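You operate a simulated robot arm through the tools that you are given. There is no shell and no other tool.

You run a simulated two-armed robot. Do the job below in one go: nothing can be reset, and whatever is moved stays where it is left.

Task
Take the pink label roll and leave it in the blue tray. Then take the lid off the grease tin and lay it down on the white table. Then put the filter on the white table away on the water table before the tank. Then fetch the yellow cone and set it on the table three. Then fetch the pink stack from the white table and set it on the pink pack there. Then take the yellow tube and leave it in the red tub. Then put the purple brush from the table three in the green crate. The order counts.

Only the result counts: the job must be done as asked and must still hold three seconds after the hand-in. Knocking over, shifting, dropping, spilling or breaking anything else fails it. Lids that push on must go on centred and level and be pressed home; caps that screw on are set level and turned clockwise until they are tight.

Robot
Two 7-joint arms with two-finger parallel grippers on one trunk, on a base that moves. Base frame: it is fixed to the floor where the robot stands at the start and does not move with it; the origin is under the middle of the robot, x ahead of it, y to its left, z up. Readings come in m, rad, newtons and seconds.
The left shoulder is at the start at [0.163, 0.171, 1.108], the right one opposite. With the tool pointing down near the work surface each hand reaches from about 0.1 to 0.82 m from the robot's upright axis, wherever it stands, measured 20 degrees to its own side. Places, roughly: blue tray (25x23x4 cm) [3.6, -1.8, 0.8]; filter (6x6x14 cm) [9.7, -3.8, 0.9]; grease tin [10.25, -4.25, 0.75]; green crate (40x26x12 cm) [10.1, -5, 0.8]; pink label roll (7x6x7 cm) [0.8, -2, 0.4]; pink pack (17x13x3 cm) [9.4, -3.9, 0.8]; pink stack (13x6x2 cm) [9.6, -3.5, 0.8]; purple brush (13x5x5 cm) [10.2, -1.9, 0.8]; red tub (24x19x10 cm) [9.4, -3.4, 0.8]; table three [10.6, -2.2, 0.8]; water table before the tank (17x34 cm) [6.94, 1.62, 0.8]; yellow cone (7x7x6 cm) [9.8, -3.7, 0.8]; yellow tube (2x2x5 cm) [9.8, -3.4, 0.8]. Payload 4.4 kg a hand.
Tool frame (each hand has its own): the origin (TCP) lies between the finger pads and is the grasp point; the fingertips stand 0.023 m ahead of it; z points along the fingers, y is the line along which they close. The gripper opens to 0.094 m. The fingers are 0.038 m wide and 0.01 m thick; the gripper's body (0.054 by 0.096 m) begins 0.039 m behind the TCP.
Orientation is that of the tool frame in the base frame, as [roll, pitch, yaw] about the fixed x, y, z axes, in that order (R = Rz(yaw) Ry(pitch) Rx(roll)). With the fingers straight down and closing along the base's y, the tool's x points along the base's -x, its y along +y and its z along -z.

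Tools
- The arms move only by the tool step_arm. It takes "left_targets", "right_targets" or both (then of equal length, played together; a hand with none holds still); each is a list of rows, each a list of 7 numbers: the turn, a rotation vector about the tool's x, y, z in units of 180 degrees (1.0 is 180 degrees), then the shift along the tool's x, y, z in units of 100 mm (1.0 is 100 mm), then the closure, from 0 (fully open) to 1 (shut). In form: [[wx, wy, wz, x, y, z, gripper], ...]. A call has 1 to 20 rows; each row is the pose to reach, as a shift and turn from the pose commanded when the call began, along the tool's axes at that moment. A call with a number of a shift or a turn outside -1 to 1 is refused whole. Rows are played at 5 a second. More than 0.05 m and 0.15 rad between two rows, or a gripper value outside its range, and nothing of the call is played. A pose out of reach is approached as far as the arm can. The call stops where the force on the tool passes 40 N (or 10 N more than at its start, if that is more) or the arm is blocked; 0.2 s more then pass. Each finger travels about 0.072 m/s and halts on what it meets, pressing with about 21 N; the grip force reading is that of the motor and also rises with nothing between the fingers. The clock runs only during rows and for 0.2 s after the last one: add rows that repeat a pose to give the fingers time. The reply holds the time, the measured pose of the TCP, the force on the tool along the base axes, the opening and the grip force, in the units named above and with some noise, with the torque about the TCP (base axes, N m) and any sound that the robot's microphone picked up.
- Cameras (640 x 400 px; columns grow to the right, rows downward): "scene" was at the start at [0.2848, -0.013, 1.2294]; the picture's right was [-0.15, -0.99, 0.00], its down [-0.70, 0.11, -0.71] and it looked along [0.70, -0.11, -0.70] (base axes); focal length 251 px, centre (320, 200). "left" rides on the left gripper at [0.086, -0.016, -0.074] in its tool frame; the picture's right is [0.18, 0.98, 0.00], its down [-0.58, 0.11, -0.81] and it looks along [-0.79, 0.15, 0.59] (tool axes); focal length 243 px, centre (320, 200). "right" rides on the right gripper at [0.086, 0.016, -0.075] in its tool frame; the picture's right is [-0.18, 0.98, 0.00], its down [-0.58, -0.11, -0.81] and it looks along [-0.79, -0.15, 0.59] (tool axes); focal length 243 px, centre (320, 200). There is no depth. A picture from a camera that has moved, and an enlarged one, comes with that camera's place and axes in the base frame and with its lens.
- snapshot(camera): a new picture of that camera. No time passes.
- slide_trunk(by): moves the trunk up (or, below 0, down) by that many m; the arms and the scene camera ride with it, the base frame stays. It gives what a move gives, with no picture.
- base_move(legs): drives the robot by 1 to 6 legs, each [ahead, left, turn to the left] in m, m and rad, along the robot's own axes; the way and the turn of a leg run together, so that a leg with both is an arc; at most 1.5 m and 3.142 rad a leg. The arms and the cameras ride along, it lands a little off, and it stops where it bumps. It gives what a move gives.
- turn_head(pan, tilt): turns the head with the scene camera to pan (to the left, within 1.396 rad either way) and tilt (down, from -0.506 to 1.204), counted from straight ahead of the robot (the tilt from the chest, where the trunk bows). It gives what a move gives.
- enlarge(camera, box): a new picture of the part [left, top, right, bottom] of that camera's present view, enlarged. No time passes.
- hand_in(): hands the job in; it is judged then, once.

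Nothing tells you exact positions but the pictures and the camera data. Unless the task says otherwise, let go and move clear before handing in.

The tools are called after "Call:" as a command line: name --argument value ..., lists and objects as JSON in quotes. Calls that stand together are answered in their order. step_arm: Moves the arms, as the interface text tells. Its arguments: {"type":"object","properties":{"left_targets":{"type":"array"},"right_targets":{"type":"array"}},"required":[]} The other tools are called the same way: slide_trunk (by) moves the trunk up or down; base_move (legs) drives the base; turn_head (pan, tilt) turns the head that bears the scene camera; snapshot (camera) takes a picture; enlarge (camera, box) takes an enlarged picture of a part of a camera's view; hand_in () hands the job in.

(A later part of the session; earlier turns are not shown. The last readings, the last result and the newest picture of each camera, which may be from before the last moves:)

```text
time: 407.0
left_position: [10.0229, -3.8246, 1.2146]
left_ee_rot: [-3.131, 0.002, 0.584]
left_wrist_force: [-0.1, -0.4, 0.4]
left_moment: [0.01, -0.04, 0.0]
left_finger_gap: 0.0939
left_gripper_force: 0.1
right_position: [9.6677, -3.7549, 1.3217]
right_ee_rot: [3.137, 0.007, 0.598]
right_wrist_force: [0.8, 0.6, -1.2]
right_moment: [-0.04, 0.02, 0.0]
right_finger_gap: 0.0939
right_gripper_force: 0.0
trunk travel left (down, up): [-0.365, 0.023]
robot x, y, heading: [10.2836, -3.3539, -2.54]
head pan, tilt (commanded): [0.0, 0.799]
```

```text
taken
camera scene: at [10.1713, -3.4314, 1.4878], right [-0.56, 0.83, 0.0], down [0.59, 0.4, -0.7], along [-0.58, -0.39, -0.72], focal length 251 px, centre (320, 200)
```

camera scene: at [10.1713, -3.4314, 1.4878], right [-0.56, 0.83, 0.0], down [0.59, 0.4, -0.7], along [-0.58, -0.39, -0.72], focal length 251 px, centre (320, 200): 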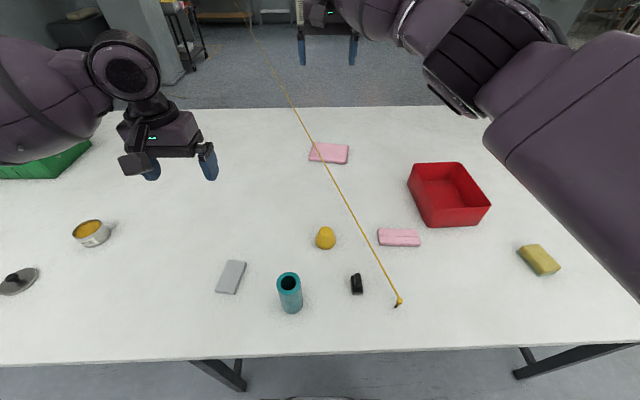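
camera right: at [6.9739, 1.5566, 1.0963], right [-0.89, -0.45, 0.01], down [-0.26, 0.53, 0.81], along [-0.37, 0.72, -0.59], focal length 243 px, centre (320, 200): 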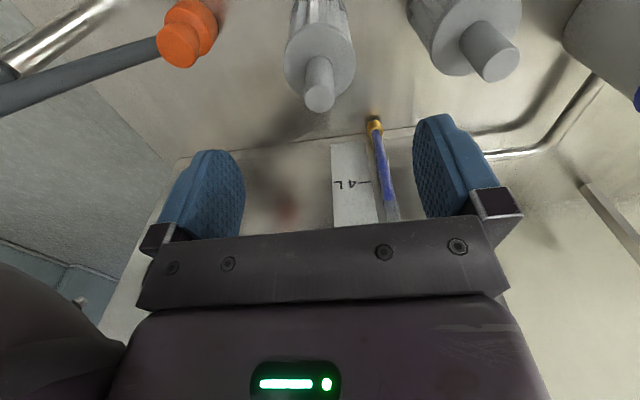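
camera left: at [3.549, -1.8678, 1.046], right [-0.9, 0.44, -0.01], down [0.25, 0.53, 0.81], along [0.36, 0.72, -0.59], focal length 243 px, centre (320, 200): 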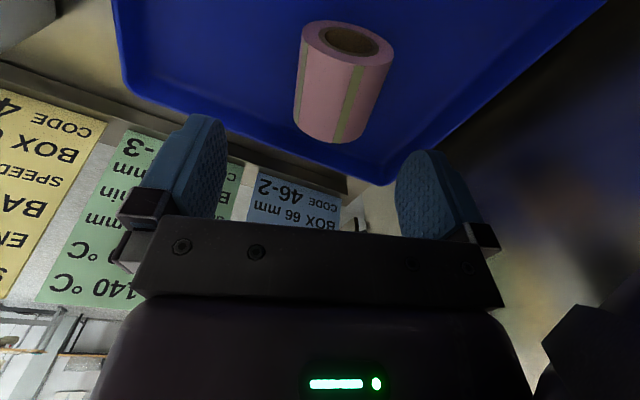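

All items are visible; the cone is 0.61 m straight ahead. I bring the right hand back over it, lower the trunk, and check.

Call:
step_arm --right_targets '[[0, 0, 0, 0.4, 0, 0, 0], [0, 0, 0, 0.8, 0, 0.2, 0], [0, 0, 0, 1.0, 0, 0.5, 0], [0, 0, 0, 1.0, 0, 0.8, 0], [0, 0, 0, 1.0, 0, 1.0, 0]]'

Call:
slide_trunk --by -0.24

Call:
snapshot --camera "right"

Call:
snapshot --camera "scene"

```text
time: 408.2
left_position: [10.0232, -3.8251, 1.2143]
left_ee_rot: [-3.129, 0.001, 0.585]
left_wrist_force: [0.1, -0.7, 0.3]
left_moment: [0.04, 0.0, 0.01]
left_finger_gap: 0.0938
left_gripper_force: 0.0
right_position: [9.7486, -3.6973, 1.2211]
right_ee_rot: [3.135, 0.006, 0.599]
right_wrist_force: [0.6, 0.0, 1.4]
right_moment: [0.0, 0.0, 0.02]
right_finger_gap: 0.094
right_gripper_force: 0.0
trunk travel left (down, up): [-0.365, 0.023]
robot x, y, heading: [10.2789, -3.3543, -2.539]
head pan, tilt (commanded): [0.0, 0.799]
```

```text
time: 410.7
left_position: [10.0238, -3.8235, 0.9738]
left_ee_rot: [-3.13, 0.003, 0.587]
left_wrist_force: [0.5, 0.0, 1.1]
left_moment: [-0.03, -0.01, -0.01]
left_finger_gap: 0.0942
left_gripper_force: 0.1
right_position: [9.7497, -3.6997, 0.9821]
right_ee_rot: [3.137, 0.009, 0.599]
right_wrist_force: [0.7, -0.6, 0.2]
right_moment: [-0.02, 0.01, 0.0]
right_finger_gap: 0.0941
right_gripper_force: 0.0
trunk travel left (down, up): [-0.125, 0.263]
robot x, y, heading: [10.2831, -3.3528, -2.545]
head pan, tilt (commanded): [0.0, 0.799]
```

```text
taken
camera right: at [9.8319, -3.6622, 1.0578], right [0.4, -0.92, 0.01], down [-0.54, -0.23, 0.81], along [-0.74, -0.33, -0.58], focal length 243 px, centre (320, 200)
```

right: 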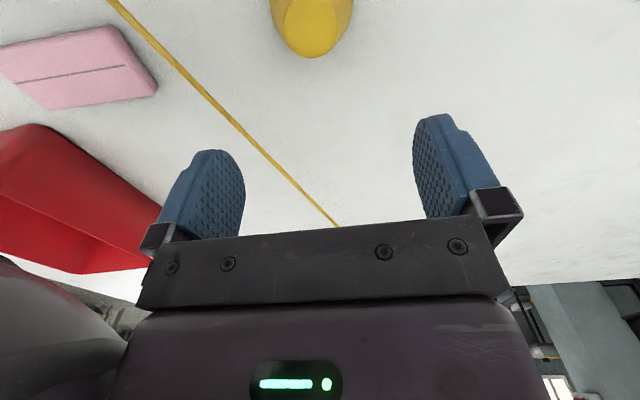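

```text
taken
camera scene: at [10.05, -3.5139, 1.2285], right [-0.56, 0.83, 0.0], down [0.59, 0.4, -0.7], along [-0.58, -0.39, -0.72], focal length 251 px, centre (320, 200)
```

scene: 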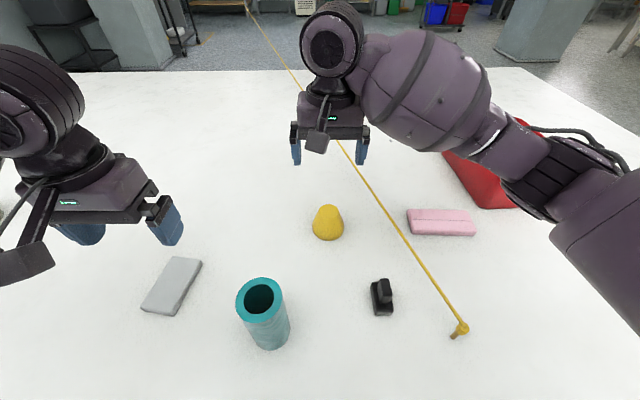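

Cone centre at (9.7685, -3.686). I shift back 2.3 cm and descend around it with the fingers slightly narrowed (to stay clear of the yellow cord).

Call:
step_arm --right_targets '[[0, 0, 0, 0.23, -0.007, 0, 0.1], [0, 0, 0, 0.23, -0.007, 0.3, 0.1], [0, 0, 0, 0.23, -0.007, 0.6, 0.1], [0, 0, 0, 0.23, -0.007, 0.85, 0.1], [0, 0, 0, 0.23, -0.007, 0.85, 0.1]]'

Call:
snapshot --camera "right"

Call:
enlarge --camera "scene" --box '[260, 120, 420, 260]'

```text
time: 411.9
left_position: [10.0228, -3.8245, 0.9743]
left_ee_rot: [-3.132, 0.002, 0.584]
left_wrist_force: [1.2, -0.3, 0.4]
left_moment: [0.0, 0.02, -0.02]
left_finger_gap: 0.0942
left_gripper_force: 0.1
right_position: [9.7693, -3.6876, 0.8933]
right_ee_rot: [3.136, 0.008, 0.6]
right_wrist_force: [0.1, 0.7, -0.8]
right_moment: [0.02, -0.02, 0.0]
right_finger_gap: 0.0846
right_gripper_force: 0.0
trunk travel left (down, up): [-0.125, 0.263]
robot x, y, heading: [10.2839, -3.3523, -2.541]
head pan, tilt (commanded): [0.0, 0.799]
```

```text
taken
camera right: at [9.8509, -3.6498, 0.97], right [0.4, -0.92, 0.01], down [-0.54, -0.23, 0.81], along [-0.74, -0.33, -0.59], focal length 243 px, centre (320, 200)
```

right: 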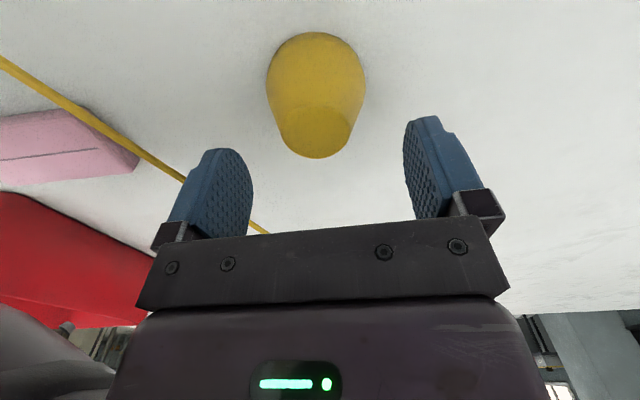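

```text
2.86 times, centred on (340, 190) of scene
camera zoom: at [10.0493, -3.5143, 1.2281], right [-0.56, 0.83, 0.0], down [0.59, 0.4, -0.7], along [-0.58, -0.39, -0.72], focal length 718 px, centre (263, 229)
```

zoom: 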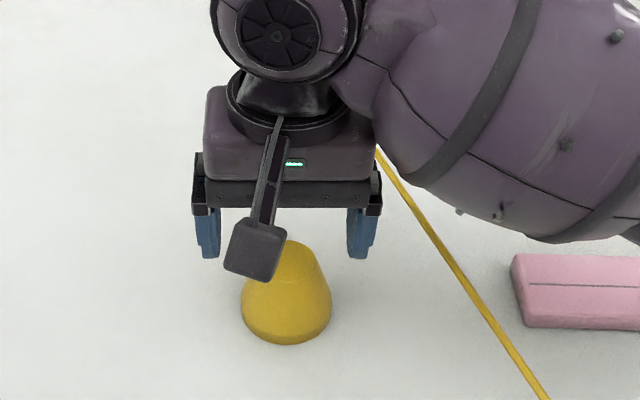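

Call:
step_arm --right_targets '[[0, 0, 0, 0.05, -0.04, 0.1, 0.1], [0, 0, 0, 0.05, -0.04, 0.3, 0.1], [0, 0, 0, 0.05, -0.04, 0.5, 0.1], [0, 0, 0, 0.05, -0.04, 0.57, 0.1], [0, 0, 0, 0.05, -0.04, 0.57, 0.1]]'

Call:
snapshot --camera "right"

Call:
enlarge --camera "scene" --box '[260, 120, 420, 260]'

```text
time: 413.1
left_position: [10.0244, -3.8253, 0.9752]
left_ee_rot: [-3.13, 0.001, 0.585]
left_wrist_force: [0.3, -0.1, -0.1]
left_moment: [-0.03, 0.0, 0.02]
left_finger_gap: 0.0939
left_gripper_force: 0.0
right_position: [9.7705, -3.6822, 0.8392]
right_ee_rot: [3.137, 0.006, 0.599]
right_wrist_force: [0.1, 0.0, 0.0]
right_moment: [-0.03, -0.02, 0.01]
right_finger_gap: 0.0844
right_gripper_force: 0.1
trunk travel left (down, up): [-0.125, 0.263]
robot x, y, heading: [10.2802, -3.3517, -2.544]
head pan, tilt (commanded): [0.0, 0.799]
```

```text
taken
camera right: at [9.8511, -3.6436, 0.9148], right [0.4, -0.92, 0.01], down [-0.54, -0.23, 0.81], along [-0.74, -0.33, -0.59], focal length 243 px, centre (320, 200)
```

right: 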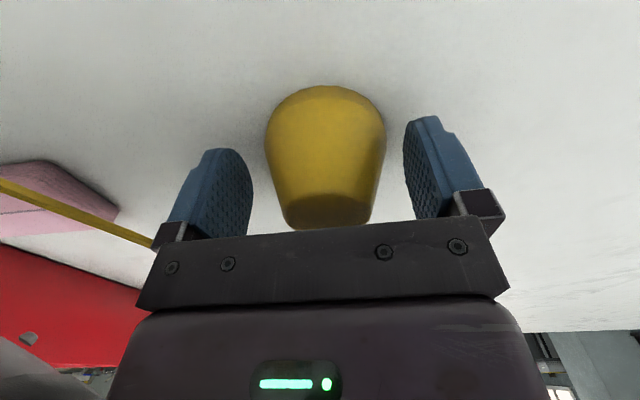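

```text
2.86 times, centred on (340, 190) of scene
camera zoom: at [10.0491, -3.5145, 1.228], right [-0.56, 0.83, 0.0], down [0.59, 0.4, -0.7], along [-0.58, -0.39, -0.72], focal length 718 px, centre (263, 229)
```

zoom: 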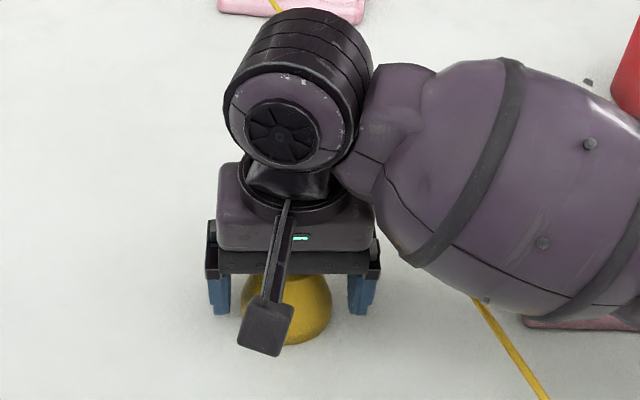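

The cone sits between the fingers. I close and lift.

Call:
step_arm --right_targets '[[0, 0, 0, 0, 0, 0, 0.3], [0, 0, 0, 0, 0, 0, 0.5], [0, 0, 0, 0, 0, 0, 0.8], [0, 0, 0, 0, 0, 0, 1], [0, 0, 0, 0, 0, 0, 1], [0, 0, 0, 0, 0, 0, 1]]'

Call:
step_arm --right_targets '[[0, 0, 0, 0, 0, -0.05, 1], [0, 0, 0, 0, 0, -0.15, 1], [0, 0, 0, 0, 0, -0.3, 1], [0, 0, 0, 0, 0, -0.5, 1], [0, 0, 0, 0, 0, -0.5, 1]]'

Call:
snapshot --camera "right"

Call:
enlarge --camera "scene" --box '[260, 120, 420, 260]'

```text
time: 414.5
left_position: [10.0236, -3.8243, 0.9754]
left_ee_rot: [-3.13, 0.002, 0.585]
left_wrist_force: [-0.2, 0.0, -0.1]
left_moment: [-0.03, -0.03, -0.03]
left_finger_gap: 0.0942
left_gripper_force: 0.0
right_position: [9.7708, -3.6809, 0.8387]
right_ee_rot: [3.136, 0.004, 0.598]
right_wrist_force: [-0.6, 0.6, 0.2]
right_moment: [-0.04, -0.03, -0.03]
right_finger_gap: 0.0635
right_gripper_force: 21.0
trunk travel left (down, up): [-0.125, 0.263]
robot x, y, heading: [10.284, -3.355, -2.545]
head pan, tilt (commanded): [0.0, 0.799]
```

```text
time: 415.7
left_position: [10.0236, -3.8245, 0.9758]
left_ee_rot: [-3.13, 0.002, 0.584]
left_wrist_force: [0.1, 0.3, -0.2]
left_moment: [-0.03, -0.01, 0.01]
left_finger_gap: 0.0936
left_gripper_force: 0.0
right_position: [9.7683, -3.6807, 0.8888]
right_ee_rot: [3.138, 0.004, 0.597]
right_wrist_force: [0.3, -0.3, -0.7]
right_moment: [-0.02, 0.0, -0.02]
right_finger_gap: 0.0634
right_gripper_force: 20.8
trunk travel left (down, up): [-0.125, 0.263]
robot x, y, heading: [10.2818, -3.3542, -2.543]
head pan, tilt (commanded): [0.0, 0.799]
```

```text
taken
camera right: at [9.8498, -3.6432, 0.9639], right [0.4, -0.92, 0.01], down [-0.54, -0.23, 0.81], along [-0.74, -0.33, -0.59], focal length 243 px, centre (320, 200)
```

right: 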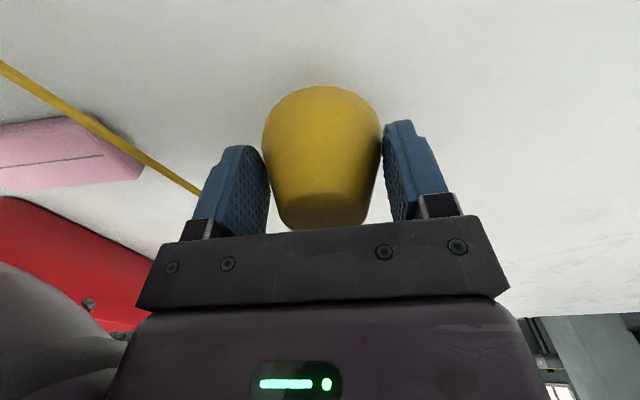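

```text
2.86 times, centred on (340, 190) of scene
camera zoom: at [10.0489, -3.5146, 1.2278], right [-0.56, 0.83, 0.0], down [0.59, 0.4, -0.7], along [-0.58, -0.39, -0.72], focal length 718 px, centre (263, 229)
```

zoom: 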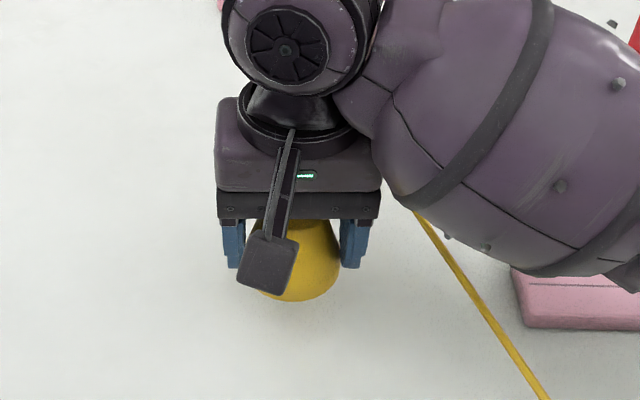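

The cone is held. I raise it, lift the trunk, and slide out of the aisle to reach table three's free left end.

Call:
step_arm --right_targets '[[0, 0, 0, 0, 0, -0.3, 1], [0, 0, 0, 0, 0, -0.6, 1], [0, 0, 0, 0, 0, -0.9, 1], [0, 0, 0, 0, 0, -1.0, 1]]'

Call:
slide_trunk --by 0.22

Call:
base_move --legs '[[-0.09, 0, 0.045], [0, -1.0, 0], [0, -0.95, 0]]'

Call:
turn_head --pan 1.2 --tilt 0.5

Call:
snapshot --camera "scene"

```text
time: 416.7
left_position: [10.0236, -3.8249, 0.9745]
left_ee_rot: [-3.13, 0.002, 0.583]
left_wrist_force: [0.0, 0.7, -1.5]
left_moment: [-0.01, -0.05, 0.0]
left_finger_gap: 0.094
left_gripper_force: 0.0
right_position: [9.7718, -3.6823, 0.9892]
right_ee_rot: [3.139, 0.004, 0.599]
right_wrist_force: [-0.2, -0.2, -0.8]
right_moment: [0.0, 0.0, 0.0]
right_finger_gap: 0.0632
right_gripper_force: 20.9
trunk travel left (down, up): [-0.125, 0.263]
robot x, y, heading: [10.2836, -3.3561, -2.546]
head pan, tilt (commanded): [0.0, 0.799]
```

```text
time: 419.0
left_position: [10.0246, -3.8242, 1.1953]
left_ee_rot: [-3.13, 0.0, 0.584]
left_wrist_force: [-0.2, 0.0, 1.2]
left_moment: [0.0, 0.03, 0.02]
left_finger_gap: 0.0939
left_gripper_force: 0.0
right_position: [9.7702, -3.6818, 1.2077]
right_ee_rot: [3.138, 0.006, 0.6]
right_wrist_force: [-0.5, -0.2, -1.0]
right_moment: [0.0, 0.01, -0.01]
right_finger_gap: 0.0629
right_gripper_force: 21.2
trunk travel left (down, up): [-0.345, 0.043]
robot x, y, heading: [10.2828, -3.3554, -2.541]
head pan, tilt (commanded): [0.0, 0.799]
```

```text
time: 437.4
left_position: [8.9356, -2.1835, 1.1935]
left_ee_rot: [-3.131, 0.002, 0.625]
left_wrist_force: [-0.3, 1.5, -0.6]
left_moment: [0.0, -0.01, 0.0]
left_finger_gap: 0.094
left_gripper_force: 0.1
right_position: [8.6766, -2.0491, 1.2081]
right_ee_rot: [3.135, 0.007, 0.64]
right_wrist_force: [-0.6, 0.5, -1.4]
right_moment: [-0.02, 0.01, 0.04]
right_finger_gap: 0.0609
right_gripper_force: 20.9
trunk travel left (down, up): [-0.345, 0.043]
robot x, y, heading: [9.1772, -1.7024, -2.507]
head pan, tilt (commanded): [0.0, 0.799]
```

```text
time: 438.8
left_position: [8.9372, -2.1839, 1.195]
left_ee_rot: [-3.131, 0.001, 0.625]
left_wrist_force: [0.6, 0.4, 0.6]
left_moment: [-0.02, 0.01, 0.02]
left_finger_gap: 0.0942
left_gripper_force: 0.2
right_position: [8.6772, -2.0493, 1.2082]
right_ee_rot: [3.137, 0.005, 0.64]
right_wrist_force: [-0.9, -0.5, -1.7]
right_moment: [-0.02, -0.04, 0.01]
right_finger_gap: 0.061
right_gripper_force: 21.1
trunk travel left (down, up): [-0.345, 0.043]
robot x, y, heading: [9.1793, -1.7039, -2.503]
head pan, tilt (commanded): [1.201, 0.499]
```

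```text
taken
camera scene: at [9.1572, -1.825, 1.4938], right [-0.96, -0.26, 0.0], down [-0.13, 0.46, -0.88], along [0.23, -0.85, -0.48], focal length 251 px, centre (320, 200)
```

scene: 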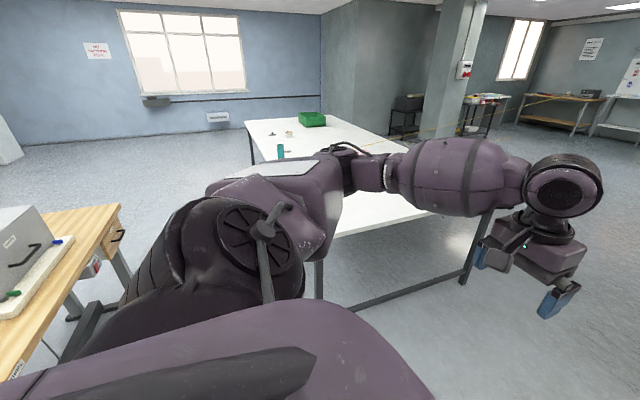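

The grip is holding (slight slip only). I turn to face table three's left end.

Call:
base_move --legs '[[0, 0, 1.57], [0, 0.42, 0]]'

Call:
turn_head --pan 0.1 --tilt 0.75

Call:
snapshot --camera "scene"

Call:
snapshot --camera "right"

```text
time: 446.8
left_position: [9.9909, -1.6881, 1.1943]
left_ee_rot: [-3.13, 0.001, 2.211]
left_wrist_force: [-0.5, -0.6, -0.2]
left_moment: [0.01, -0.01, -0.01]
left_finger_gap: 0.0941
left_gripper_force: 0.1
right_position: [9.8623, -1.9495, 1.2082]
right_ee_rot: [3.139, 0.003, 2.223]
right_wrist_force: [0.6, 0.3, -1.4]
right_moment: [0.0, 0.01, 0.01]
right_finger_gap: 0.0601
right_gripper_force: 21.4
trunk travel left (down, up): [-0.345, 0.043]
robot x, y, heading: [9.5097, -1.4504, -0.924]
head pan, tilt (commanded): [1.201, 0.499]
```

```text
time: 448.1
left_position: [9.9919, -1.6877, 1.1957]
left_ee_rot: [-3.132, 0.003, 2.211]
left_wrist_force: [0.2, 0.3, -0.2]
left_moment: [-0.01, -0.01, 0.0]
left_finger_gap: 0.0938
left_gripper_force: 0.0
right_position: [9.8606, -1.9492, 1.2076]
right_ee_rot: [3.136, 0.006, 2.223]
right_wrist_force: [0.3, -0.8, -1.0]
right_moment: [-0.01, 0.03, -0.01]
right_finger_gap: 0.0598
right_gripper_force: 20.7
trunk travel left (down, up): [-0.345, 0.043]
robot x, y, heading: [9.5065, -1.4552, -0.923]
head pan, tilt (commanded): [0.099, 0.75]
```

```text
taken
camera scene: at [9.598, -1.5592, 1.4719], right [-0.73, -0.68, 0.0], down [-0.47, 0.5, -0.73], along [0.5, -0.53, -0.68], focal length 251 px, centre (320, 200)
```

scene: 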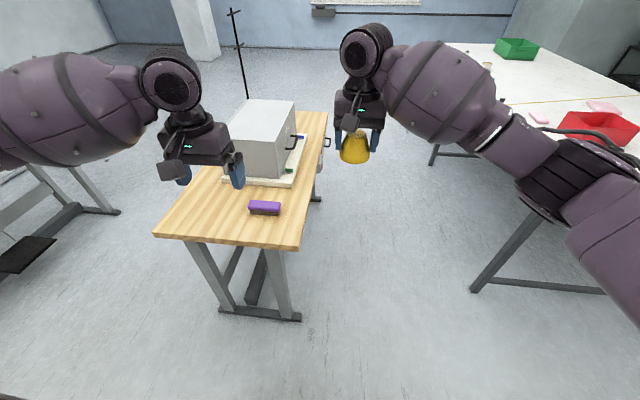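

```text
taken
camera right: at [9.8211, -1.8691, 1.2839], right [0.89, 0.45, 0.01], down [0.26, -0.53, 0.81], along [0.37, -0.72, -0.59], focal length 243 px, centre (320, 200)
```

right: 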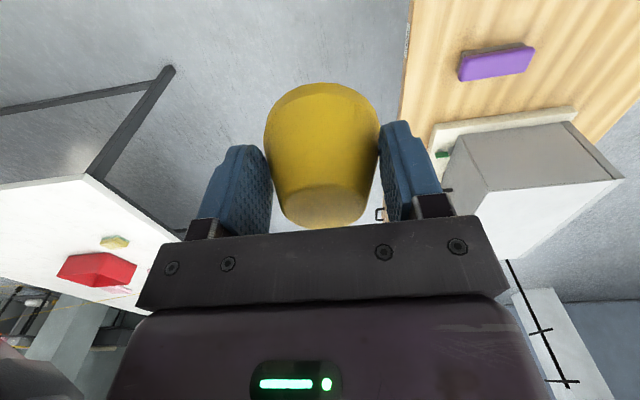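

Table three is ahead: the purple brush lies near its end, with free wood to the left of it. I'll set the cone at about (10.37, -1.75), left of the brush; I shift left and forward so the right hand is above that spot.

Call:
base_move --legs '[[0, 0.53, 0], [0.14, 0, 0]]'

Call:
slide_trunk --by -0.18

Call:
turn_head --pan -0.1 --tilt 0.8

Call:
snapshot --camera "scene"

Call:
snapshot --camera "right"

```text
time: 454.3
left_position: [10.5032, -1.4795, 1.1941]
left_ee_rot: [-3.131, 0.0, 2.205]
left_wrist_force: [-0.3, -1.1, -1.0]
left_moment: [0.05, 0.06, 0.01]
left_finger_gap: 0.0939
left_gripper_force: 0.0
right_position: [10.3698, -1.7396, 1.207]
right_ee_rot: [3.137, 0.006, 2.217]
right_wrist_force: [-0.5, -0.1, -1.0]
right_moment: [0.02, 0.0, 0.0]
right_finger_gap: 0.0592
right_gripper_force: 20.9
trunk travel left (down, up): [-0.345, 0.043]
robot x, y, heading: [10.0188, -1.2412, -0.927]
head pan, tilt (commanded): [0.099, 0.75]
```

```text
time: 456.3
left_position: [10.5001, -1.4773, 1.017]
left_ee_rot: [-3.13, 0.005, 2.203]
left_wrist_force: [-0.3, 0.7, 0.8]
left_moment: [0.01, 0.0, 0.03]
left_finger_gap: 0.0942
left_gripper_force: 0.1
right_position: [10.3689, -1.7383, 1.0301]
right_ee_rot: [3.137, 0.008, 2.219]
right_wrist_force: [-0.6, 1.2, -1.4]
right_moment: [-0.01, -0.01, 0.0]
right_finger_gap: 0.0591
right_gripper_force: 20.5
trunk travel left (down, up): [-0.165, 0.223]
robot x, y, heading: [10.0186, -1.2404, -0.923]
head pan, tilt (commanded): [0.099, 0.75]
```

```text
time: 457.0
left_position: [10.5008, -1.4784, 1.0155]
left_ee_rot: [-3.132, 0.003, 2.205]
left_wrist_force: [-1.1, 0.7, -0.8]
left_moment: [0.01, 0.01, 0.0]
left_finger_gap: 0.0938
left_gripper_force: 0.2
right_position: [10.3697, -1.7388, 1.0285]
right_ee_rot: [3.137, 0.005, 2.219]
right_wrist_force: [0.3, 0.8, -0.1]
right_moment: [0.01, -0.01, -0.03]
right_finger_gap: 0.0591
right_gripper_force: 20.6
trunk travel left (down, up): [-0.165, 0.223]
robot x, y, heading: [10.0174, -1.2427, -0.927]
head pan, tilt (commanded): [-0.099, 0.799]
```

```text
taken
camera scene: at [10.159, -1.441, 1.2756], right [-0.85, -0.52, 0.0], down [-0.37, 0.61, -0.7], along [0.36, -0.6, -0.72], focal length 251 px, centre (320, 200)
```

scene: 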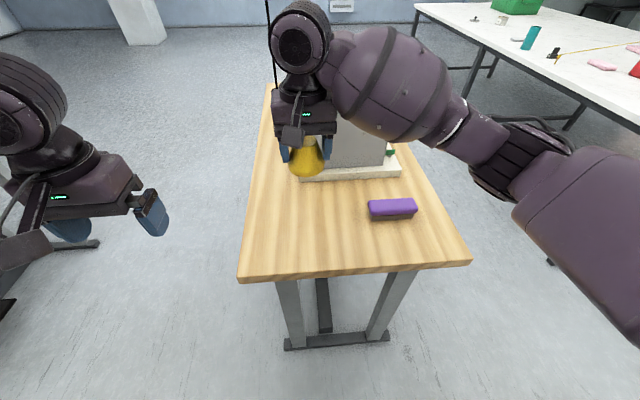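

```text
taken
camera right: at [10.3308, -1.6592, 1.1039], right [0.89, 0.45, 0.01], down [0.26, -0.53, 0.81], along [0.36, -0.72, -0.59], focal length 243 px, centre (320, 200)
```

right: 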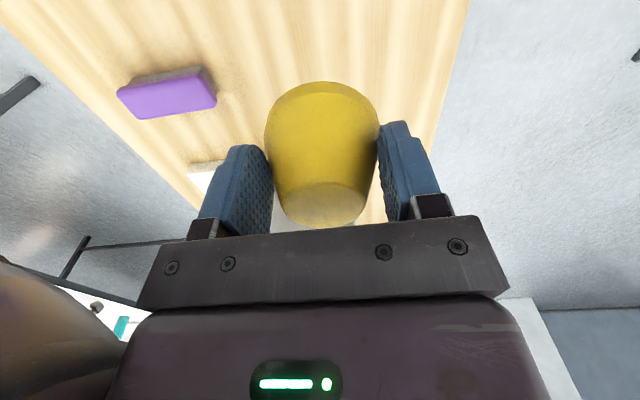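

I'm over the spot. I lower the cone toward the wood, slowing near contact.

Call:
step_arm --right_targets '[[0, 0, 0, 0, 0, 0.25, 1], [0, 0, 0, 0, 0, 0.5, 1], [0, 0, 0, 0, 0, 0.75, 1], [0, 0, 0, 0, 0, 1.0, 1], [0, 0, 0, 0, 0, 1.0, 1]]'

Call:
step_arm --right_targets '[[0, 0, 0, 0, 0, 0.15, 1], [0, 0, 0, 0, 0, 0.3, 1], [0, 0, 0, 0, 0, 0.45, 1], [0, 0, 0, 0, 0, 0.45, 1]]'

Call:
snapshot --camera "scene"

Call:
snapshot --camera "right"

```text
time: 458.2
left_position: [10.5005, -1.4791, 1.0161]
left_ee_rot: [-3.13, 0.002, 2.205]
left_wrist_force: [0.0, 0.3, 0.6]
left_moment: [-0.02, -0.01, 0.01]
left_finger_gap: 0.0939
left_gripper_force: 0.1
right_position: [10.3711, -1.7372, 0.9254]
right_ee_rot: [3.137, 0.007, 2.22]
right_wrist_force: [0.5, 0.2, -1.0]
right_moment: [0.03, -0.03, 0.02]
right_finger_gap: 0.0584
right_gripper_force: 20.9
trunk travel left (down, up): [-0.165, 0.223]
robot x, y, heading: [10.0158, -1.2395, -0.923]
head pan, tilt (commanded): [-0.099, 0.799]
```

```text
time: 459.2
left_position: [10.502, -1.4784, 1.0152]
left_ee_rot: [-3.132, 0.001, 2.204]
left_wrist_force: [-0.4, 0.0, 0.1]
left_moment: [0.01, 0.0, 0.02]
left_finger_gap: 0.0939
left_gripper_force: 0.0
right_position: [10.3717, -1.7393, 0.8836]
right_ee_rot: [3.136, 0.006, 2.218]
right_wrist_force: [0.3, 0.1, -1.4]
right_moment: [0.06, -0.02, -0.01]
right_finger_gap: 0.0586
right_gripper_force: 21.4
trunk travel left (down, up): [-0.165, 0.223]
robot x, y, heading: [10.0224, -1.2447, -0.93]
head pan, tilt (commanded): [-0.099, 0.799]
```

```text
taken
camera scene: at [10.1587, -1.4408, 1.2757], right [-0.85, -0.52, 0.0], down [-0.37, 0.61, -0.7], along [0.36, -0.6, -0.72], focal length 251 px, centre (320, 200)
```

scene: 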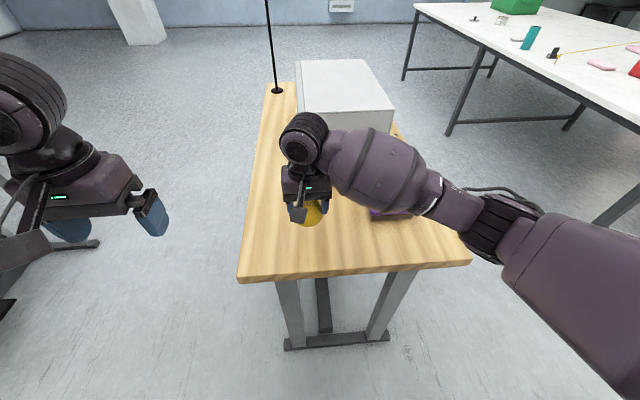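

```text
taken
camera right: at [10.3328, -1.6596, 0.9592], right [0.89, 0.45, 0.01], down [0.26, -0.53, 0.81], along [0.36, -0.72, -0.59], focal length 243 px, centre (320, 200)
```

right: 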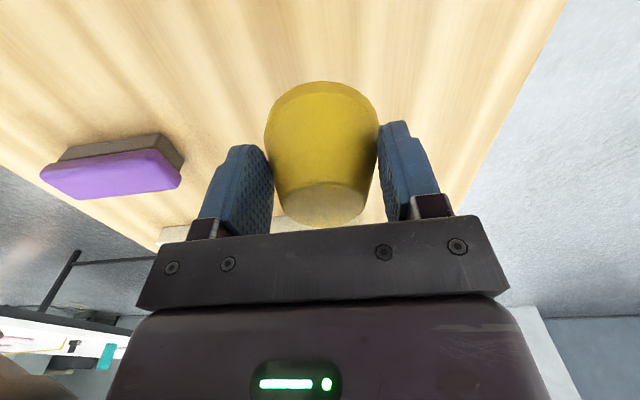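

Call:
step_arm --right_targets '[[0, 0, 0, 0, 0, 0.08, 1], [0, 0, 0, 0, 0, 0.16, 1], [0, 0, 0, 0, 0, 0.24, 1], [0, 0, 0, 0, 0, 0.3, 1], [0, 0, 0, 0, 0, 0.34, 1], [0, 0, 0, 0, 0, 0.34, 1]]'

Call:
enlarge --camera "scene" --box '[240, 160, 420, 280]'

```text
time: 460.6
left_position: [10.5026, -1.4785, 1.0164]
left_ee_rot: [-3.131, 0.002, 2.203]
left_wrist_force: [0.0, -0.9, 0.0]
left_moment: [-0.02, -0.01, 0.05]
left_finger_gap: 0.0938
left_gripper_force: 0.1
right_position: [10.3717, -1.7402, 0.8501]
right_ee_rot: [3.136, 0.004, 2.218]
right_wrist_force: [0.5, 0.0, -0.3]
right_moment: [-0.02, 0.0, -0.01]
right_finger_gap: 0.0586
right_gripper_force: 21.1
trunk travel left (down, up): [-0.165, 0.223]
robot x, y, heading: [10.0182, -1.2418, -0.922]
head pan, tilt (commanded): [-0.099, 0.799]
```

```text
3.33 times, centred on (330, 220) of scene
camera zoom: at [10.1588, -1.4409, 1.2756], right [-0.85, -0.52, 0.0], down [-0.37, 0.61, -0.7], along [0.36, -0.6, -0.72], focal length 838 px, centre (287, 133)
```

zoom: 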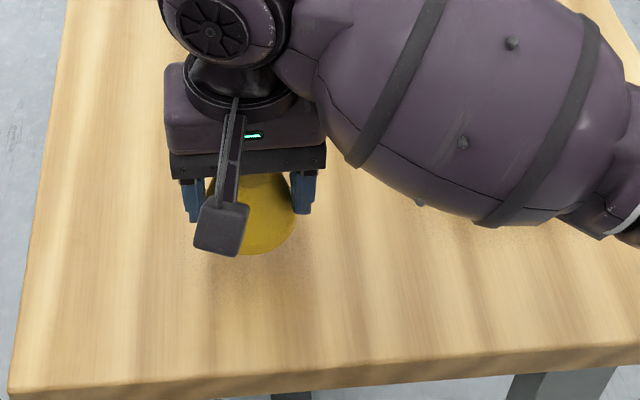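

Call:
step_arm --right_targets '[[0, 0, 0, 0, 0, 0.04, 1], [0, 0, 0, 0, 0, 0.08, 1], [0, 0, 0, 0, 0, 0.1, 1], [0, 0, 0, 0, 0, 0.1, 1]]'

Call:
snapshot --camera "right"

```text
time: 461.6
left_position: [10.5023, -1.4795, 1.0145]
left_ee_rot: [-3.132, 0.0, 2.204]
left_wrist_force: [0.5, -0.1, 0.2]
left_moment: [0.04, 0.01, 0.0]
left_finger_gap: 0.094
left_gripper_force: 0.0
right_position: [10.3711, -1.7384, 0.8392]
right_ee_rot: [3.137, 0.004, 2.219]
right_wrist_force: [-0.5, 0.2, -1.0]
right_moment: [0.01, 0.03, 0.01]
right_finger_gap: 0.0584
right_gripper_force: 21.2
trunk travel left (down, up): [-0.165, 0.223]
robot x, y, heading: [10.0172, -1.2414, -0.927]
head pan, tilt (commanded): [-0.099, 0.799]
```

```text
taken
camera right: at [10.3325, -1.6594, 0.9151], right [0.89, 0.45, 0.01], down [0.26, -0.53, 0.81], along [0.36, -0.72, -0.59], focal length 243 px, centre (320, 200)
```

right: 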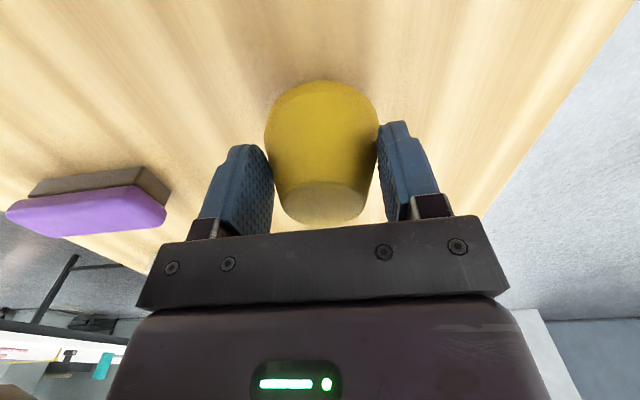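

Call:
step_arm --right_targets '[[0, 0, 0, 0, 0, 0.04, 1], [0, 0, 0, 0, 0, 0.08, 1], [0, 0, 0, 0, 0, 0.12, 1], [0, 0, 0, 0, 0, 0.12, 1]]'

Call:
snapshot --camera "right"

```text
time: 462.6
left_position: [10.5019, -1.4794, 1.0138]
left_ee_rot: [-3.131, 0.002, 2.205]
left_wrist_force: [0.3, 0.0, 0.0]
left_moment: [0.0, 0.03, 0.0]
left_finger_gap: 0.094
left_gripper_force: 0.1
right_position: [10.3704, -1.7389, 0.8266]
right_ee_rot: [3.136, 0.006, 2.218]
right_wrist_force: [-0.1, 0.2, 0.4]
right_moment: [-0.02, -0.02, -0.03]
right_finger_gap: 0.0582
right_gripper_force: 21.3
trunk travel left (down, up): [-0.165, 0.223]
robot x, y, heading: [10.0143, -1.2418, -0.931]
head pan, tilt (commanded): [-0.099, 0.799]
```

```text
taken
camera right: at [10.3321, -1.6598, 0.9025], right [0.89, 0.45, 0.01], down [0.26, -0.53, 0.81], along [0.36, -0.72, -0.59], focal length 243 px, centre (320, 200)
```

right: 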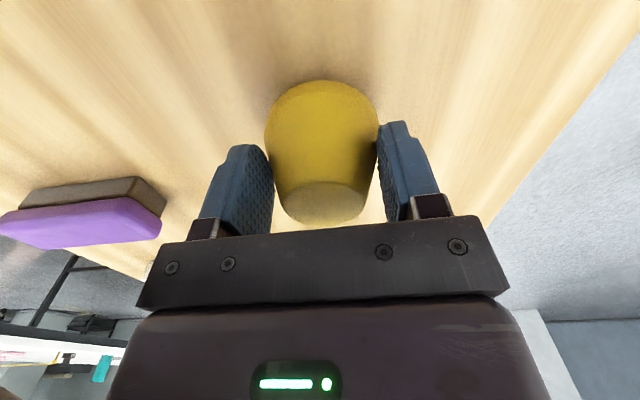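

Call:
step_arm --right_targets '[[0, 0, 0, 0, 0, 0.04, 1], [0, 0, 0, 0, 0, 0.08, 1], [0, 0, 0, 0, 0, 0.12, 1], [0, 0, 0, 0, 0, 0.15, 1], [0, 0, 0, 0, 0, 0.15, 1]]'

Call:
snapshot --camera "right"

```text
time: 463.8
left_position: [10.5024, -1.4787, 1.0146]
left_ee_rot: [-3.13, 0.003, 2.203]
left_wrist_force: [-0.1, -0.9, 0.1]
left_moment: [-0.01, -0.02, -0.05]
left_finger_gap: 0.094
left_gripper_force: 0.0
right_position: [10.3722, -1.7387, 0.8137]
right_ee_rot: [3.136, 0.004, 2.22]
right_wrist_force: [0.3, 0.1, -1.2]
right_moment: [0.01, -0.01, -0.03]
right_finger_gap: 0.0581
right_gripper_force: 21.5
trunk travel left (down, up): [-0.165, 0.223]
robot x, y, heading: [10.0195, -1.2401, -0.924]
head pan, tilt (commanded): [-0.099, 0.799]
```

```text
taken
camera right: at [10.3326, -1.6591, 0.888], right [0.89, 0.45, 0.01], down [0.26, -0.53, 0.81], along [0.36, -0.72, -0.59], focal length 243 px, centre (320, 200)
```

right: 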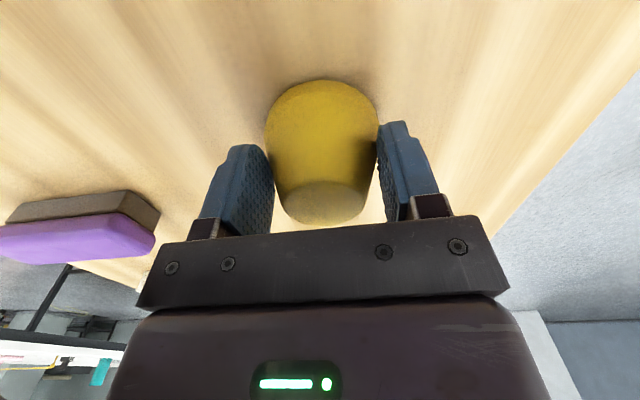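

Call:
step_arm --right_targets '[[0, 0, 0, 0, 0, 0.04, 1], [0, 0, 0, 0, 0, 0.08, 1], [0, 0, 0, 0, 0, 0.12, 1], [0, 0, 0, 0, 0, 0.16, 1], [0, 0, 0, 0, 0, 0.2, 1], [0, 0, 0, 0, 0, 0.2, 1]]'

Call:
snapshot --camera "right"

Call:
snapshot --camera "scene"

```text
time: 465.2
left_position: [10.5004, -1.4778, 1.0176]
left_ee_rot: [-3.131, 0.002, 2.203]
left_wrist_force: [1.8, -0.8, 0.3]
left_moment: [0.0, 0.02, 0.0]
left_finger_gap: 0.0938
left_gripper_force: 0.2
right_position: [10.3703, -1.7386, 0.795]
right_ee_rot: [3.137, 0.011, 2.219]
right_wrist_force: [-0.1, -3.4, 37.7]
right_moment: [-0.44, -0.1, 0.07]
right_finger_gap: 0.0647
right_gripper_force: 21.1
trunk travel left (down, up): [-0.165, 0.223]
robot x, y, heading: [10.0193, -1.243, -0.925]
head pan, tilt (commanded): [-0.099, 0.799]
```

```text
taken
camera right: at [10.3321, -1.6587, 0.8701], right [0.89, 0.45, 0.01], down [0.25, -0.52, 0.81], along [0.37, -0.72, -0.58], focal length 243 px, centre (320, 200)
```

right: 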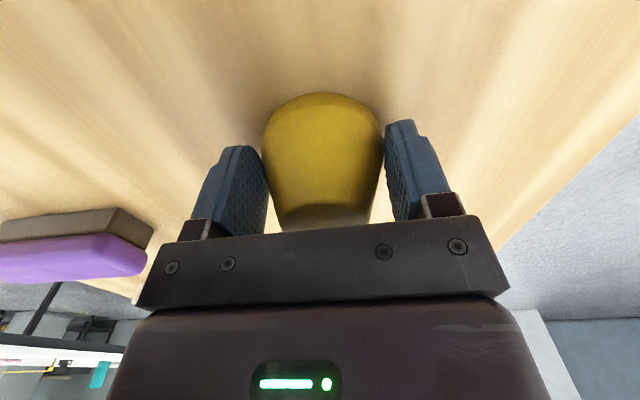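

```text
taken
camera scene: at [10.1573, -1.4389, 1.2765], right [-0.85, -0.52, 0.0], down [-0.37, 0.61, -0.7], along [0.36, -0.6, -0.72], focal length 251 px, centre (320, 200)
```

scene: 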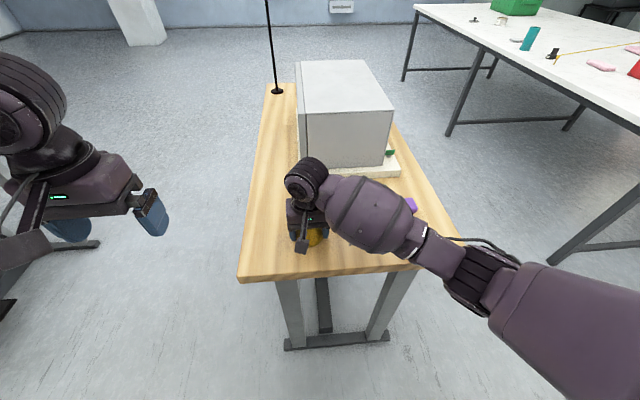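

The cone is on the wood (38 N contact). I open and rise.

Call:
step_arm --right_targets '[[0, 0, 0, 0, 0, -0.02, 0.8], [0, 0, 0, 0, 0, -0.02, 0.3], [0, 0, 0, 0, 0, -0.02, 0.0], [0, 0, 0, 0, 0, -0.02, 0.0], [0, 0, 0, 0, 0, -0.02, 0.0]]'

Call:
step_arm --right_targets '[[0, 0, 0, 0, 0, -0.2, 0], [0, 0, 0, 0, 0, -0.5, 0], [0, 0, 0, 0, 0, -0.8, 0], [0, 0, 0, 0, 0, -1.0, 0]]'

Call:
step_arm --right_targets '[[0, 0, 0, 0, 0, -0.4, 0], [0, 0, 0, 0, 0, -0.8, 0], [0, 0, 0, 0, 0, -1.0, 0]]'

Call:
snapshot --camera "scene"

Call:
snapshot --camera "right"

```text
time: 466.4
left_position: [10.5014, -1.4779, 1.0142]
left_ee_rot: [-3.131, 0.001, 2.205]
left_wrist_force: [-0.7, 0.1, -0.2]
left_moment: [0.01, -0.03, -0.04]
left_finger_gap: 0.094
left_gripper_force: 0.1
right_position: [10.371, -1.7403, 0.7929]
right_ee_rot: [3.139, 0.006, 2.218]
right_wrist_force: [-0.1, -0.3, 0.1]
right_moment: [0.03, 0.0, -0.01]
right_finger_gap: 0.0939
right_gripper_force: 0.0
trunk travel left (down, up): [-0.165, 0.223]
robot x, y, heading: [10.0195, -1.2395, -0.923]
head pan, tilt (commanded): [-0.099, 0.799]
```

```text
time: 467.4
left_position: [10.5014, -1.4793, 1.0137]
left_ee_rot: [-3.131, 0.004, 2.204]
left_wrist_force: [0.4, 0.3, 0.6]
left_moment: [0.02, 0.01, 0.0]
left_finger_gap: 0.0939
left_gripper_force: 0.1
right_position: [10.3709, -1.7395, 0.8959]
right_ee_rot: [3.139, 0.005, 2.22]
right_wrist_force: [0.5, -0.4, 0.4]
right_moment: [-0.02, 0.03, -0.02]
right_finger_gap: 0.0941
right_gripper_force: 0.1
trunk travel left (down, up): [-0.165, 0.223]
robot x, y, heading: [10.018, -1.2404, -0.928]
head pan, tilt (commanded): [-0.099, 0.799]
```

```text
time: 468.2
left_position: [10.503, -1.4795, 1.015]
left_ee_rot: [-3.132, 0.002, 2.205]
left_wrist_force: [0.8, -0.3, -0.1]
left_moment: [-0.02, 0.0, 0.02]
left_finger_gap: 0.0939
left_gripper_force: 0.0
right_position: [10.3717, -1.7394, 0.9951]
right_ee_rot: [3.137, 0.007, 2.219]
right_wrist_force: [0.6, 0.3, -0.7]
right_moment: [-0.02, 0.01, -0.01]
right_finger_gap: 0.0939
right_gripper_force: 0.1
trunk travel left (down, up): [-0.165, 0.223]
robot x, y, heading: [10.0207, -1.2426, -0.927]
head pan, tilt (commanded): [-0.099, 0.799]
```

```text
taken
camera scene: at [10.1587, -1.4408, 1.2756], right [-0.85, -0.52, 0.0], down [-0.37, 0.61, -0.7], along [0.36, -0.6, -0.72], focal length 251 px, centre (320, 200)
```

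scene: 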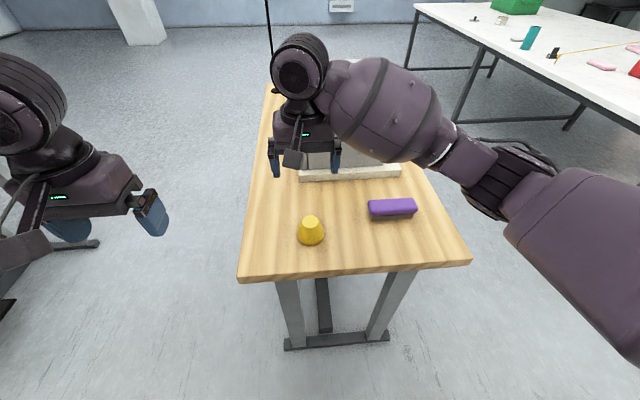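

```text
taken
camera right: at [10.3329, -1.6588, 1.0705], right [0.89, 0.45, 0.0], down [0.26, -0.53, 0.81], along [0.36, -0.72, -0.59], focal length 243 px, centre (320, 200)
```

right: 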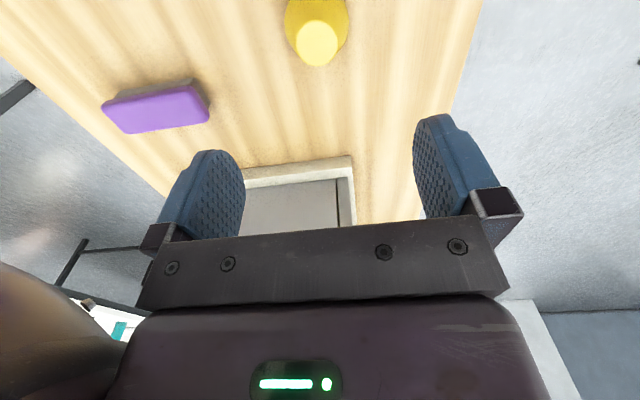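

The cone stands on table three: step 4 done. Now I return to the aisle for the pink stack: raise the trunk, back off, shift over, turn, and slide in.

Call:
slide_trunk --by 0.2

Call:
base_move --legs '[[-0.25, 0, 0], [0, -0.95, 0], [0, 0, -1.57]]'

Call:
base_move --legs '[[0, 1.0, 0]]'

Call:
turn_head --pan 0.0 --tilt 0.8

Call:
snapshot --camera "scene"

```text
time: 470.4
left_position: [10.5006, -1.4786, 1.215]
left_ee_rot: [-3.132, 0.001, 2.204]
left_wrist_force: [-0.2, -0.9, 0.0]
left_moment: [0.0, 0.01, 0.02]
left_finger_gap: 0.0939
left_gripper_force: 0.0
right_position: [10.3696, -1.7387, 1.1929]
right_ee_rot: [3.138, 0.005, 2.219]
right_wrist_force: [-0.9, 1.0, -0.4]
right_moment: [0.06, 0.01, 0.0]
right_finger_gap: 0.094
right_gripper_force: 0.0
trunk travel left (down, up): [-0.365, 0.023]
robot x, y, heading: [10.0169, -1.2414, -0.927]
head pan, tilt (commanded): [-0.099, 0.799]
```

```text
time: 484.5
left_position: [8.8442, -2.1035, 1.2139]
left_ee_rot: [-3.131, 0.002, 0.612]
left_wrist_force: [-0.3, 0.1, -0.5]
left_moment: [0.0, 0.02, 0.0]
left_finger_gap: 0.0938
left_gripper_force: 0.2
right_position: [8.5867, -1.9648, 1.194]
right_ee_rot: [3.136, 0.005, 0.624]
right_wrist_force: [-0.4, -0.1, -0.5]
right_moment: [0.0, -0.01, 0.0]
right_finger_gap: 0.094
right_gripper_force: 0.0
trunk travel left (down, up): [-0.365, 0.023]
robot x, y, heading: [9.0941, -1.6269, -2.515]
head pan, tilt (commanded): [-0.099, 0.799]
```

```text
time: 493.4
left_position: [9.4411, -2.9019, 1.2143]
left_ee_rot: [-3.131, 0.001, 0.636]
left_wrist_force: [0.2, -0.2, 0.8]
left_moment: [0.0, -0.01, 0.0]
left_finger_gap: 0.094
left_gripper_force: 0.0
right_position: [9.1798, -2.7693, 1.1944]
right_ee_rot: [3.138, 0.006, 0.646]
right_wrist_force: [-0.3, 0.3, 0.6]
right_moment: [0.0, 0.01, 0.02]
right_finger_gap: 0.094
right_gripper_force: 0.1
trunk travel left (down, up): [-0.365, 0.023]
robot x, y, heading: [9.676, -2.4158, -2.494]
head pan, tilt (commanded): [-0.099, 0.799]
```

```text
time: 494.1
left_position: [9.4393, -2.9018, 1.2162]
left_ee_rot: [-3.132, 0.002, 0.635]
left_wrist_force: [0.0, -0.1, 1.2]
left_moment: [-0.02, -0.02, -0.02]
left_finger_gap: 0.0942
left_gripper_force: 0.0
right_position: [9.1803, -2.7698, 1.1945]
right_ee_rot: [3.137, 0.005, 0.649]
right_wrist_force: [0.1, -0.1, 0.5]
right_moment: [-0.01, -0.02, 0.03]
right_finger_gap: 0.0942
right_gripper_force: 0.1
trunk travel left (down, up): [-0.365, 0.023]
robot x, y, heading: [9.6763, -2.4191, -2.492]
head pan, tilt (commanded): [0.0, 0.799]
```

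```text
taken
camera scene: at [9.5688, -2.5011, 1.4878], right [-0.6, 0.8, 0.0], down [0.57, 0.43, -0.7], along [-0.56, -0.42, -0.72], focal length 251 px, centre (320, 200)
```

scene: 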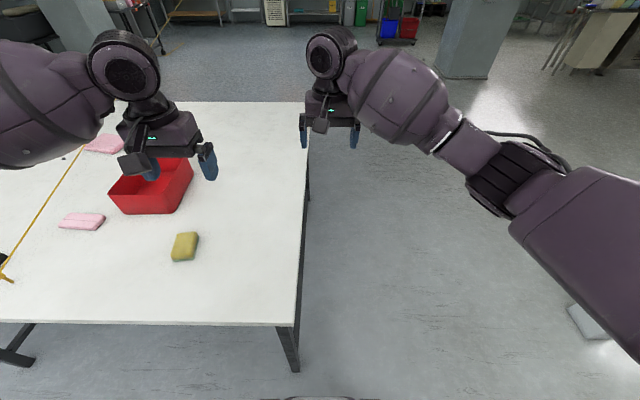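

Next, I rotate the right hand 90° so its fingers close across the stack's 6 cm width, while sliding on to the stack's location.

Call:
step_arm --right_targets '[[0, 0, 0.042, 0, 0, 0, 0], [0, 0, 0.084, 0, 0, 0, 0], [0, 0, 0.126, 0, 0, 0, 0], [0, 0, 0.168, 0, 0, 0, 0], [0, 0, 0.21, 0, 0, 0, 0], [0, 0, 0.252, 0, 0, 0, 0], [0, 0, 0.294, 0, 0, 0, 0], [0, 0, 0.336, 0, 0, 0, 0], [0, 0, 0.378, 0, 0, 0, 0], [0, 0, 0.42, 0, 0, 0, 0], [0, 0, 0.46, 0, 0, 0, 0], [0, 0, 0.5, 0, 0, 0, 0], [0, 0, 0.5, 0, 0, 0, 0]]'

Call:
base_move --legs '[[0, 0.98, 0]]'

Call:
snapshot --camera "scene"

Call:
snapshot --camera "right"

```text
time: 496.9
left_position: [9.4413, -2.9, 1.2138]
left_ee_rot: [-3.132, 0.003, 0.634]
left_wrist_force: [1.1, -0.1, 0.5]
left_moment: [0.01, 0.0, -0.05]
left_finger_gap: 0.0941
left_gripper_force: 0.0
right_position: [9.1801, -2.7699, 1.1945]
right_ee_rot: [3.136, -0.006, -0.923]
right_wrist_force: [0.0, 0.3, 0.0]
right_moment: [-0.03, 0.0, 0.0]
right_finger_gap: 0.0938
right_gripper_force: 0.1
trunk travel left (down, up): [-0.365, 0.023]
robot x, y, heading: [9.6758, -2.4198, -2.495]
head pan, tilt (commanded): [0.0, 0.799]
```

```text
time: 505.8
left_position: [10.0137, -3.6838, 1.2148]
left_ee_rot: [-3.131, 0.002, 0.613]
left_wrist_force: [0.1, -0.3, -0.4]
left_moment: [0.01, 0.02, 0.01]
left_finger_gap: 0.0942
left_gripper_force: 0.0
right_position: [9.7563, -3.5493, 1.1945]
right_ee_rot: [3.137, -0.003, -0.944]
right_wrist_force: [-1.0, -0.3, 0.6]
right_moment: [0.01, -0.02, 0.0]
right_finger_gap: 0.094
right_gripper_force: 0.1
trunk travel left (down, up): [-0.365, 0.023]
robot x, y, heading: [10.2616, -3.2088, -2.515]
head pan, tilt (commanded): [0.0, 0.799]
```

```text
taken
camera scene: at [10.1504, -3.288, 1.4878], right [-0.59, 0.81, 0.0], down [0.58, 0.42, -0.7], along [-0.57, -0.41, -0.72], focal length 251 px, centre (320, 200)
```

scene: 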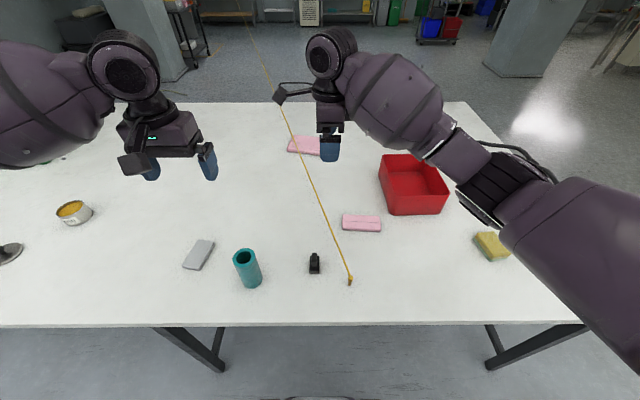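

```text
taken
camera right: at [9.7949, -3.6261, 1.2705], right [-0.9, -0.43, 0.01], down [-0.25, 0.54, 0.8], along [-0.35, 0.72, -0.6], focal length 243 px, centre (320, 200)
```

right: 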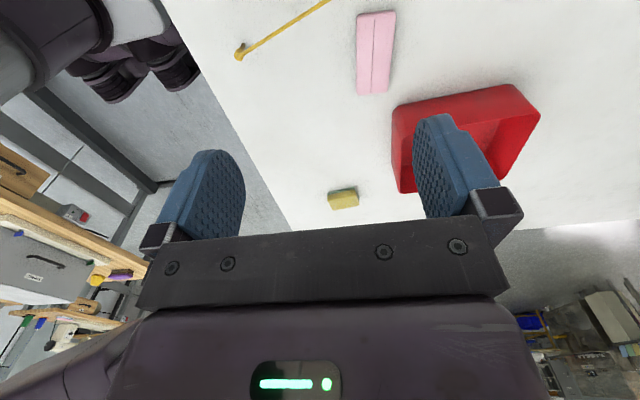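

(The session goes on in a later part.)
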